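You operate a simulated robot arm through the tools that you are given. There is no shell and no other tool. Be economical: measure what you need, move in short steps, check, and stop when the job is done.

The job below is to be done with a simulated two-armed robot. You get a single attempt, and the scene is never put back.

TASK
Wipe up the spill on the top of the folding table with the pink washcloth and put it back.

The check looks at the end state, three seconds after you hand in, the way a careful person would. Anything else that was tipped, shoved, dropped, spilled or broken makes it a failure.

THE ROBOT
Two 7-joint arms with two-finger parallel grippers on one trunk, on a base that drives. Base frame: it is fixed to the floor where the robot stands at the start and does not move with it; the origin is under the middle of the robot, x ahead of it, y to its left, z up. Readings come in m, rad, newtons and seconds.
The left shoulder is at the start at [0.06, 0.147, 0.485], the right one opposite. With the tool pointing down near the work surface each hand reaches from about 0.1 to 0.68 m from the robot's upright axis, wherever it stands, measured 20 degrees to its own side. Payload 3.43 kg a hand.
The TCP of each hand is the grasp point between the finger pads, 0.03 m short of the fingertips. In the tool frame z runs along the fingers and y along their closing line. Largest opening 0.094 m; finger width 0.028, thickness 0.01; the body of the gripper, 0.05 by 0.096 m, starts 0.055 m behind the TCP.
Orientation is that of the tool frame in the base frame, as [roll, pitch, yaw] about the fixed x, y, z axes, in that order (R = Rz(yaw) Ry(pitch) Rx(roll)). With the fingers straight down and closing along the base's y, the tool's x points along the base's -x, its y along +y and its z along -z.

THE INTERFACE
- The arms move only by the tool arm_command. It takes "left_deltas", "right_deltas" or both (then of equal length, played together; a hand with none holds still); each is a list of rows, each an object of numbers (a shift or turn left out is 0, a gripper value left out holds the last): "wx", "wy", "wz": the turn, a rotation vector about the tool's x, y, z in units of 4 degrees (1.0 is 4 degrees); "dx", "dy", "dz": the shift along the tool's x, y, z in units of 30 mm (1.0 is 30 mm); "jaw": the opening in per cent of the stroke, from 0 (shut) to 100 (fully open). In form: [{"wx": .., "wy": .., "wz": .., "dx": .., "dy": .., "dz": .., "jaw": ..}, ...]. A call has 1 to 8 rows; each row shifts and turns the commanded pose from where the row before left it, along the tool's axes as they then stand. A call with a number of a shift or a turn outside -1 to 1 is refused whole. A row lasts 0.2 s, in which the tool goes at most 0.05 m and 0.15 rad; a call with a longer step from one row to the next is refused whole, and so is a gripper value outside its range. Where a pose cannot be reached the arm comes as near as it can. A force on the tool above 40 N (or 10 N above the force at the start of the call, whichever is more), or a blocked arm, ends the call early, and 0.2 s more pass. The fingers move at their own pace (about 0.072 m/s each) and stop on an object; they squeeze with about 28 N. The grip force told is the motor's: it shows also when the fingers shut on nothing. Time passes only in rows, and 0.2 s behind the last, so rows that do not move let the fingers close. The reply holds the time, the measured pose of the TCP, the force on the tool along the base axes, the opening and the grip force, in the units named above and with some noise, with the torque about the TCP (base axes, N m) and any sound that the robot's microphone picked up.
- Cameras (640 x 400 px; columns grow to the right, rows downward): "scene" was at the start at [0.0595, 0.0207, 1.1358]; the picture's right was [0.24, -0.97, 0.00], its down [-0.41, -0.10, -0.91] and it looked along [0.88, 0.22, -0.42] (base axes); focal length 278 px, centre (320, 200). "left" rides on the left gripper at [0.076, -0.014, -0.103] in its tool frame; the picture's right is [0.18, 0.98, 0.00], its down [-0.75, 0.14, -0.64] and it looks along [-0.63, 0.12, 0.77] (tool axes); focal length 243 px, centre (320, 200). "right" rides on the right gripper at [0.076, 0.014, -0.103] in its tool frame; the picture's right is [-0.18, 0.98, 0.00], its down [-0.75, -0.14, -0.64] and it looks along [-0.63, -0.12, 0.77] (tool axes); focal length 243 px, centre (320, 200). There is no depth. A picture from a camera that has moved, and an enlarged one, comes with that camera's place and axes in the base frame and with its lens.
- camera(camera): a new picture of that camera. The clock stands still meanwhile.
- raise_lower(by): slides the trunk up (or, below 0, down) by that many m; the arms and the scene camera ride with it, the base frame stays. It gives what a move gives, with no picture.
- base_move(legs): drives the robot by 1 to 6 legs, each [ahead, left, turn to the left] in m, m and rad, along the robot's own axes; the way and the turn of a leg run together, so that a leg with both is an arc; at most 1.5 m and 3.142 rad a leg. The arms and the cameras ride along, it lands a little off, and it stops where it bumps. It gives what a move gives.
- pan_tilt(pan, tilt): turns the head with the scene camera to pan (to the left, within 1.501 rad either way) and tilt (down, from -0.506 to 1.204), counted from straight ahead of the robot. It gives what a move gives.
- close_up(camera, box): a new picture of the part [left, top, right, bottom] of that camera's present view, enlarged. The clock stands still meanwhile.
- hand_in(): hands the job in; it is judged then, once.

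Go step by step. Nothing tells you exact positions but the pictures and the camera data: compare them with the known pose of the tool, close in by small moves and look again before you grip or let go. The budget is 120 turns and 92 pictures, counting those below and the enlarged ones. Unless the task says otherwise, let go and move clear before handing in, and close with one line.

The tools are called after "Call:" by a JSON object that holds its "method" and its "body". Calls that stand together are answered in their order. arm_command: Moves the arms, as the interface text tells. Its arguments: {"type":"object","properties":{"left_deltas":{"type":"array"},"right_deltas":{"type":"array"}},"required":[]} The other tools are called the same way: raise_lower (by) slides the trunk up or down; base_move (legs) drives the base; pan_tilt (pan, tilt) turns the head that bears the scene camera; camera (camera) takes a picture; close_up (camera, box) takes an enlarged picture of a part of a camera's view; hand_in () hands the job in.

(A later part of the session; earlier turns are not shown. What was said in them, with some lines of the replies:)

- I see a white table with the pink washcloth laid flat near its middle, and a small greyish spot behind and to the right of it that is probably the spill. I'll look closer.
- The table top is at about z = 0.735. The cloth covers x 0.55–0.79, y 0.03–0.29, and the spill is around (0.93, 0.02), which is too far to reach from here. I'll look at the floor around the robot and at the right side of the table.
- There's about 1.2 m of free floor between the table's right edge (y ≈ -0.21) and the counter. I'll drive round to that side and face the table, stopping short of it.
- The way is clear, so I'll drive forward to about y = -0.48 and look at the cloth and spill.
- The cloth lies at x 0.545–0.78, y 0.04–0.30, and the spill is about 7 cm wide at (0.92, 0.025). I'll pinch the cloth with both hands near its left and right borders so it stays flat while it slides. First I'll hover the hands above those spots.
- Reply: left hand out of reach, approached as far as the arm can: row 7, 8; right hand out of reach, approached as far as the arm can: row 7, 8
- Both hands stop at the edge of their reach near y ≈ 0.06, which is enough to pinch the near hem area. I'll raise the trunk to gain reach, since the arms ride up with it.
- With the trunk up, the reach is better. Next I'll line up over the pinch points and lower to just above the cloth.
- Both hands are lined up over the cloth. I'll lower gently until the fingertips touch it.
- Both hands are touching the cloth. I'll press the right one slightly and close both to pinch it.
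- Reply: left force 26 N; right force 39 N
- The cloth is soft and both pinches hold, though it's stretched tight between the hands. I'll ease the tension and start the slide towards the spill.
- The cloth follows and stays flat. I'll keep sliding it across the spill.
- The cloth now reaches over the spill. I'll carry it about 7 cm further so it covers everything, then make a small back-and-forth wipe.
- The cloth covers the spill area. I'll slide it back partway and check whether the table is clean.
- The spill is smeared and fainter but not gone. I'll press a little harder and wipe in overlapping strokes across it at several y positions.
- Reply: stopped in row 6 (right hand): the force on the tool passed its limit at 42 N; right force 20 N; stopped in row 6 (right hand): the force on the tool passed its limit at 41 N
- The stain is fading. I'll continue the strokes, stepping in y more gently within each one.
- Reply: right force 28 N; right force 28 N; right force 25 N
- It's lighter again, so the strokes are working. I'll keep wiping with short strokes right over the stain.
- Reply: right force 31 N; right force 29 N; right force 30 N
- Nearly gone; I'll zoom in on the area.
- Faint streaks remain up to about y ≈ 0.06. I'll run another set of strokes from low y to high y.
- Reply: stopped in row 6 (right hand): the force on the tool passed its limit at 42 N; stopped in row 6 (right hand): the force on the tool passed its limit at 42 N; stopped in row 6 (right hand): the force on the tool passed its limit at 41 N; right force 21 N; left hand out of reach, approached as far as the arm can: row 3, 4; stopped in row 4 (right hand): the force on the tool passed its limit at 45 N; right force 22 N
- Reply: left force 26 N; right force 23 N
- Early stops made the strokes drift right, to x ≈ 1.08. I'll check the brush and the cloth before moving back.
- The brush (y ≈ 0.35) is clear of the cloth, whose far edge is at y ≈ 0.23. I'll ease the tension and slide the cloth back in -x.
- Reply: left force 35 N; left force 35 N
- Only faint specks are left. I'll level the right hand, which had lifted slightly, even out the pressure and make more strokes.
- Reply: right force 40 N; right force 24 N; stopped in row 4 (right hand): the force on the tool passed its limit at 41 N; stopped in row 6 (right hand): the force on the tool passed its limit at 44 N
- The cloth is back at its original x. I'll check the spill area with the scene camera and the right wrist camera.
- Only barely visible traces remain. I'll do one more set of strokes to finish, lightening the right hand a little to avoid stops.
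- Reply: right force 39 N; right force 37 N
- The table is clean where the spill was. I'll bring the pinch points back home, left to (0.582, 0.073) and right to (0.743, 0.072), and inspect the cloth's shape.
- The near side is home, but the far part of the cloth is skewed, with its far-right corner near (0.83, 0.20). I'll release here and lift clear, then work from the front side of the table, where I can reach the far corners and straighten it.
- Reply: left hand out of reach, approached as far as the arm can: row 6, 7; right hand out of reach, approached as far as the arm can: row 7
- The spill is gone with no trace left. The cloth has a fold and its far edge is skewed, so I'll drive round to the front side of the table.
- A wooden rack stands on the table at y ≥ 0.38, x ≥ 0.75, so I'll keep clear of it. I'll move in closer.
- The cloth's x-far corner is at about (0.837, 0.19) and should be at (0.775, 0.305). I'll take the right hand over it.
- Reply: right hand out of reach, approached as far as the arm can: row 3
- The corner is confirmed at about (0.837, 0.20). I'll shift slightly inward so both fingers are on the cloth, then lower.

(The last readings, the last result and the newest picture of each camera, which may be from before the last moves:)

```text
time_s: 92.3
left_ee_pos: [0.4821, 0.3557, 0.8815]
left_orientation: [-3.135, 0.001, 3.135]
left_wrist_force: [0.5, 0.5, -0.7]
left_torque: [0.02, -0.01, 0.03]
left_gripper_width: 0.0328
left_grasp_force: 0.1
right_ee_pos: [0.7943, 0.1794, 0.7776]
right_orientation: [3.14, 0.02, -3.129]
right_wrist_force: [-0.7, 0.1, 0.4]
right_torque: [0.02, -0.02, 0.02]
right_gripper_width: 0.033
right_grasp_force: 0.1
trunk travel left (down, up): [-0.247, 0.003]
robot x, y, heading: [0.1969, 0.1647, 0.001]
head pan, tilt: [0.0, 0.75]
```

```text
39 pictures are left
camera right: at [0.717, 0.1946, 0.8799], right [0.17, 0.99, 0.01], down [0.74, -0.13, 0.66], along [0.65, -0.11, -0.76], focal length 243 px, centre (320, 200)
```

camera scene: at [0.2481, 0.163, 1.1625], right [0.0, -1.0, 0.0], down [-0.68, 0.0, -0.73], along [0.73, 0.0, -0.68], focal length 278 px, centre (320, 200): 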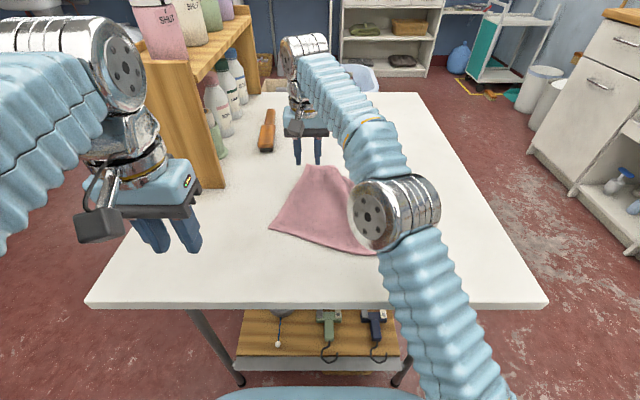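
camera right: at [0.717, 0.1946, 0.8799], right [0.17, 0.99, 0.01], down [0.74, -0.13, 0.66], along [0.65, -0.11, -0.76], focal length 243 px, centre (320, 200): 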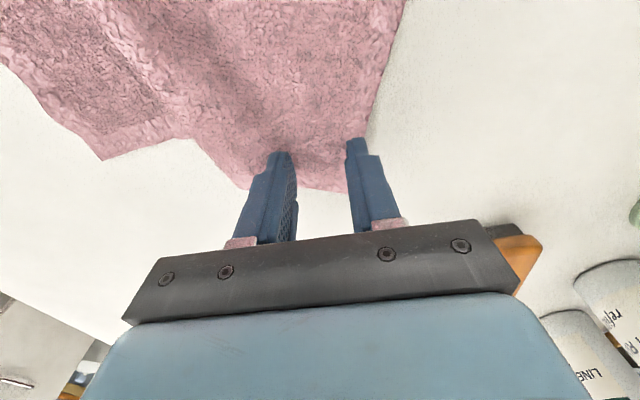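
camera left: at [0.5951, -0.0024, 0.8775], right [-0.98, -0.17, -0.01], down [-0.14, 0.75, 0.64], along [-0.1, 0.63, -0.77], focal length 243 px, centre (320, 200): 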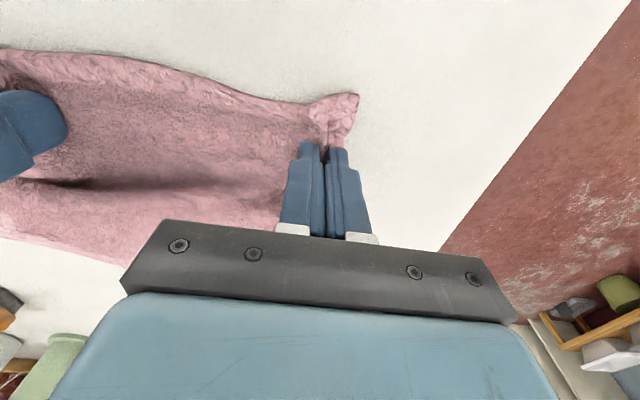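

Call:
{"method": "arm_command", "body": {"right_deltas": [{"dz": 0.15}, {"dz": 0.05}, {"jaw": 15}, {"jaw": 0}, {}, {}]}}

Call:
{"method": "camera", "body": {"camera": "right"}}

```text
time_s: 93.7
left_ee_pos: [0.4806, 0.3556, 0.8826]
left_orientation: [-3.134, 0.004, 3.133]
left_wrist_force: [-0.4, 0.0, 0.1]
left_torque: [-0.01, 0.04, 0.0]
left_gripper_width: 0.033
left_grasp_force: 0.1
right_ee_pos: [0.7944, 0.1813, 0.7727]
right_orientation: [3.14, 0.022, -3.129]
right_wrist_force: [1.4, 0.9, 17.4]
right_torque: [0.01, 0.01, -0.01]
right_gripper_width: 0.0048
right_grasp_force: 27.7
trunk travel left (down, up): [-0.247, 0.003]
robot x, y, heading: [0.1948, 0.1642, 0.004]
head pan, tilt: [0.0, 0.75]
```

```text
38 pictures are left
camera right: at [0.7162, 0.1952, 0.8747], right [0.17, 0.99, 0.01], down [0.74, -0.13, 0.66], along [0.65, -0.11, -0.75], focal length 243 px, centre (320, 200)
```

right: 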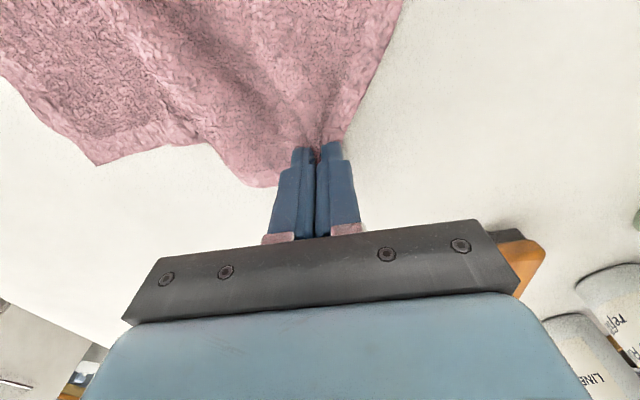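

The corner region is pinched. I'll lift slightly and carry it towards its home at about (0.745, 0.27).

Call:
{"method": "arm_command", "body": {"right_deltas": [{"dz": -0.4}, {"dy": 0.75, "dx": 0.4}, {"dy": 0.75, "dx": 0.4}, {"dy": 0.75, "dx": 0.4}, {"dy": 0.7, "dx": 0.4}]}}

Call:
{"method": "camera", "body": {"camera": "right"}}

Call:
{"method": "camera", "body": {"camera": "scene"}}

```text
time_s: 94.9
left_ee_pos: [0.4815, 0.3561, 0.8819]
left_orientation: [-3.137, 0.001, 3.135]
left_wrist_force: [0.1, -0.2, 0.0]
left_torque: [0.01, -0.01, 0.01]
left_gripper_width: 0.0331
left_grasp_force: 0.2
right_ee_pos: [0.7448, 0.2685, 0.7846]
right_orientation: [3.14, 0.018, -3.128]
right_wrist_force: [0.7, 0.1, 0.5]
right_torque: [-0.01, -0.01, -0.02]
right_gripper_width: 0.0048
right_grasp_force: 28.5
trunk travel left (down, up): [-0.247, 0.003]
robot x, y, heading: [0.1987, 0.1647, 0.002]
head pan, tilt: [0.0, 0.75]
```

```text
37 pictures are left
camera right: at [0.667, 0.283, 0.8864], right [0.17, 0.99, 0.01], down [0.74, -0.13, 0.66], along [0.65, -0.11, -0.76], focal length 243 px, centre (320, 200)
```

right: 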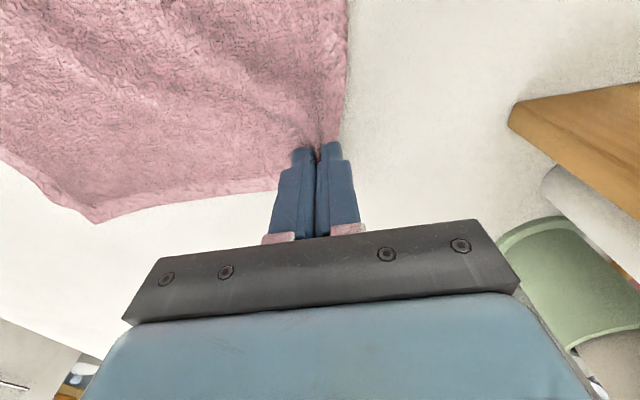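

```text
36 pictures are left
camera scene: at [0.2476, 0.1625, 1.1626], right [0.0, -1.0, 0.0], down [-0.68, 0.0, -0.73], along [0.73, 0.0, -0.68], focal length 278 px, centre (320, 200)
```

scene: 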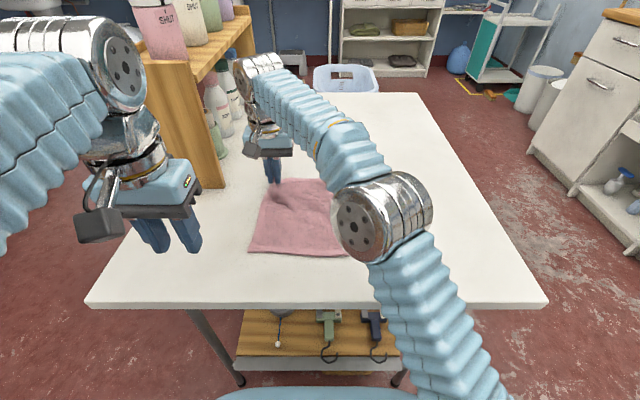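

That straightened it almost completely. I'll lower, release, lift and back away to look.

Call:
{"method": "arm_command", "body": {"right_deltas": [{"dz": 0.3}, {"jaw": 8}, {"jaw": 30}, {}, {"dz": -0.5}, {"dz": -1}, {"dz": -1}]}}

Call:
{"method": "arm_command", "body": {"right_deltas": [{"dx": 0.8, "dy": -1}, {"dx": 0.8, "dy": -1}, {"dx": 0.8, "dy": -1}, {"dx": 0.8, "dy": -1}, {"dx": 0.8, "dy": -1}, {"dx": 0.8, "dy": -1}, {"dx": 0.8, "dy": -1}, {"dx": 0.8, "dy": -1}]}}

Call:
{"method": "close_up", "body": {"camera": "scene", "box": [180, 80, 500, 280]}}

```text
time_s: 96.5
left_ee_pos: [0.4827, 0.3562, 0.8832]
left_orientation: [-3.136, 0.001, 3.135]
left_wrist_force: [-0.5, 0.7, -0.6]
left_torque: [-0.01, -0.02, -0.02]
left_gripper_width: 0.0328
left_grasp_force: 0.0
right_ee_pos: [0.743, 0.2687, 0.8203]
right_orientation: [3.139, 0.018, -3.127]
right_wrist_force: [0.0, -0.1, -0.8]
right_torque: [0.03, -0.02, 0.03]
right_gripper_width: 0.0282
right_grasp_force: 0.1
right hand out of reach, approached as far as the arm can: row 7
trunk travel left (down, up): [-0.247, 0.003]
robot x, y, heading: [0.1907, 0.1617, 0.005]
head pan, tilt: [0.0, 0.75]
```

```text
time_s: 98.3
left_ee_pos: [0.4815, 0.3547, 0.8822]
left_orientation: [-3.134, 0.002, 3.134]
left_wrist_force: [-0.2, -0.2, -0.1]
left_torque: [-0.01, 0.02, -0.01]
left_gripper_width: 0.0332
left_grasp_force: 0.1
right_ee_pos: [0.5565, 0.0251, 0.8134]
right_orientation: [3.139, 0.02, -3.128]
right_wrist_force: [-0.1, 0.2, -0.4]
right_torque: [-0.01, -0.04, 0.03]
right_gripper_width: 0.0283
right_grasp_force: 0.0
trunk travel left (down, up): [-0.247, 0.003]
robot x, y, heading: [0.1944, 0.1646, -0.003]
head pan, tilt: [0.0, 0.75]
```

```text
2.00 times, centred on (340, 180) of scene
camera zoom: at [0.2477, 0.1628, 1.1626], right [0.0, -1.0, 0.0], down [-0.68, 0.0, -0.73], along [0.73, 0.0, -0.68], focal length 557 px, centre (280, 240)
```

zoom: 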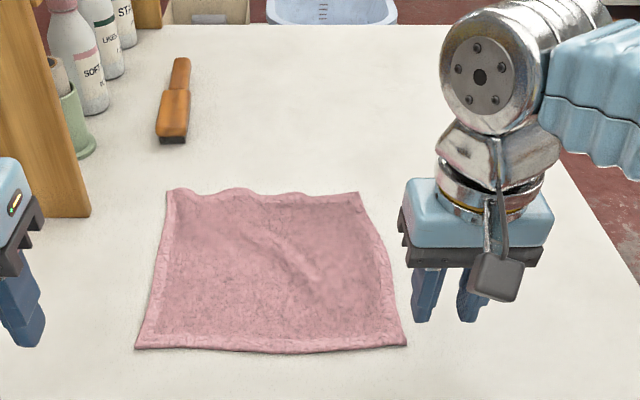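

The cloth is back flat and square within about 1–2 cm of its original place, and the table is clean. I'll lift the hand, back away and take a final look.

Call:
{"method": "arm_command", "body": {"right_deltas": [{"dz": -0.8}, {"dz": -0.8}, {"dz": -0.8}, {"dx": 0.8}, {"dx": 0.8}]}}

Call:
{"method": "base_move", "body": {"legs": [[-0.25, 0, 0]]}}

Call:
{"method": "camera", "body": {"camera": "scene"}}

Call:
{"method": "close_up", "body": {"camera": "scene", "box": [250, 60, 490, 210]}}

```text
time_s: 99.5
left_ee_pos: [0.4812, 0.3558, 0.8824]
left_orientation: [-3.138, 0.003, 3.134]
left_wrist_force: [0.9, -0.3, -0.6]
left_torque: [0.02, -0.03, 0.01]
left_gripper_width: 0.0328
left_grasp_force: 0.1
right_ee_pos: [0.5064, 0.0239, 0.8854]
right_orientation: [3.139, 0.017, -3.129]
right_wrist_force: [-0.4, 0.4, 0.3]
right_torque: [-0.03, 0.01, -0.01]
right_gripper_width: 0.0282
right_grasp_force: 0.0
trunk travel left (down, up): [-0.247, 0.003]
robot x, y, heading: [0.1965, 0.1615, 0.003]
head pan, tilt: [0.0, 0.75]
```

```text
time_s: 101.4
left_ee_pos: [0.2297, 0.3559, 0.8807]
left_orientation: [-3.136, 0.001, 3.134]
left_wrist_force: [0.0, -0.5, -0.1]
left_torque: [0.02, 0.02, 0.0]
left_gripper_width: 0.0329
left_grasp_force: 0.0
right_ee_pos: [0.256, 0.0244, 0.8872]
right_orientation: [3.141, 0.018, -3.129]
right_wrist_force: [0.2, -0.7, 0.0]
right_torque: [-0.02, 0.04, 0.02]
right_gripper_width: 0.0284
right_grasp_force: 0.0
trunk travel left (down, up): [-0.247, 0.003]
robot x, y, heading: [-0.0553, 0.1631, -0.002]
head pan, tilt: [0.0, 0.75]
```

```text
34 pictures are left
camera scene: at [-0.0045, 0.1621, 1.1626], right [0.0, -1.0, 0.0], down [-0.68, 0.0, -0.73], along [0.73, 0.0, -0.68], focal length 278 px, centre (320, 200)
```

scene: 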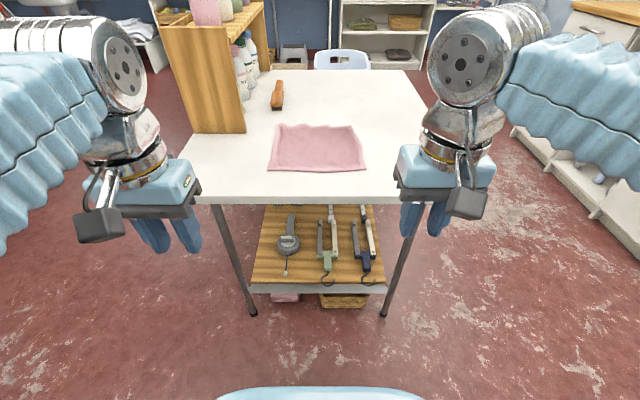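

```text
2.67 times, centred on (370, 135) of scene
camera zoom: at [-0.0045, 0.1621, 1.1626], right [0.0, -1.0, 0.0], down [-0.68, 0.0, -0.73], along [0.73, 0.0, -0.68], focal length 742 px, centre (187, 373)
```

zoom: 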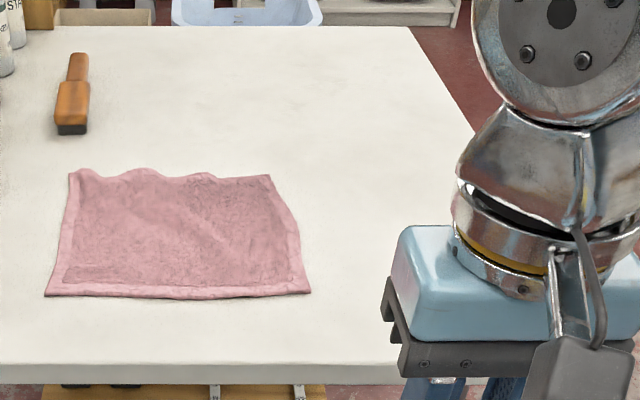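

The spill is gone, the cloth lies flat where it was, nothing else has moved and both hands are clear. I'm handing in.

Call:
{"method": "hand_in", "body": {}}

```text
The job is handed in.
```

I wiped up the spill with the pink washcloth and laid the cloth back flat within about 2 cm of where it was, with a slight wrinkle left in it.
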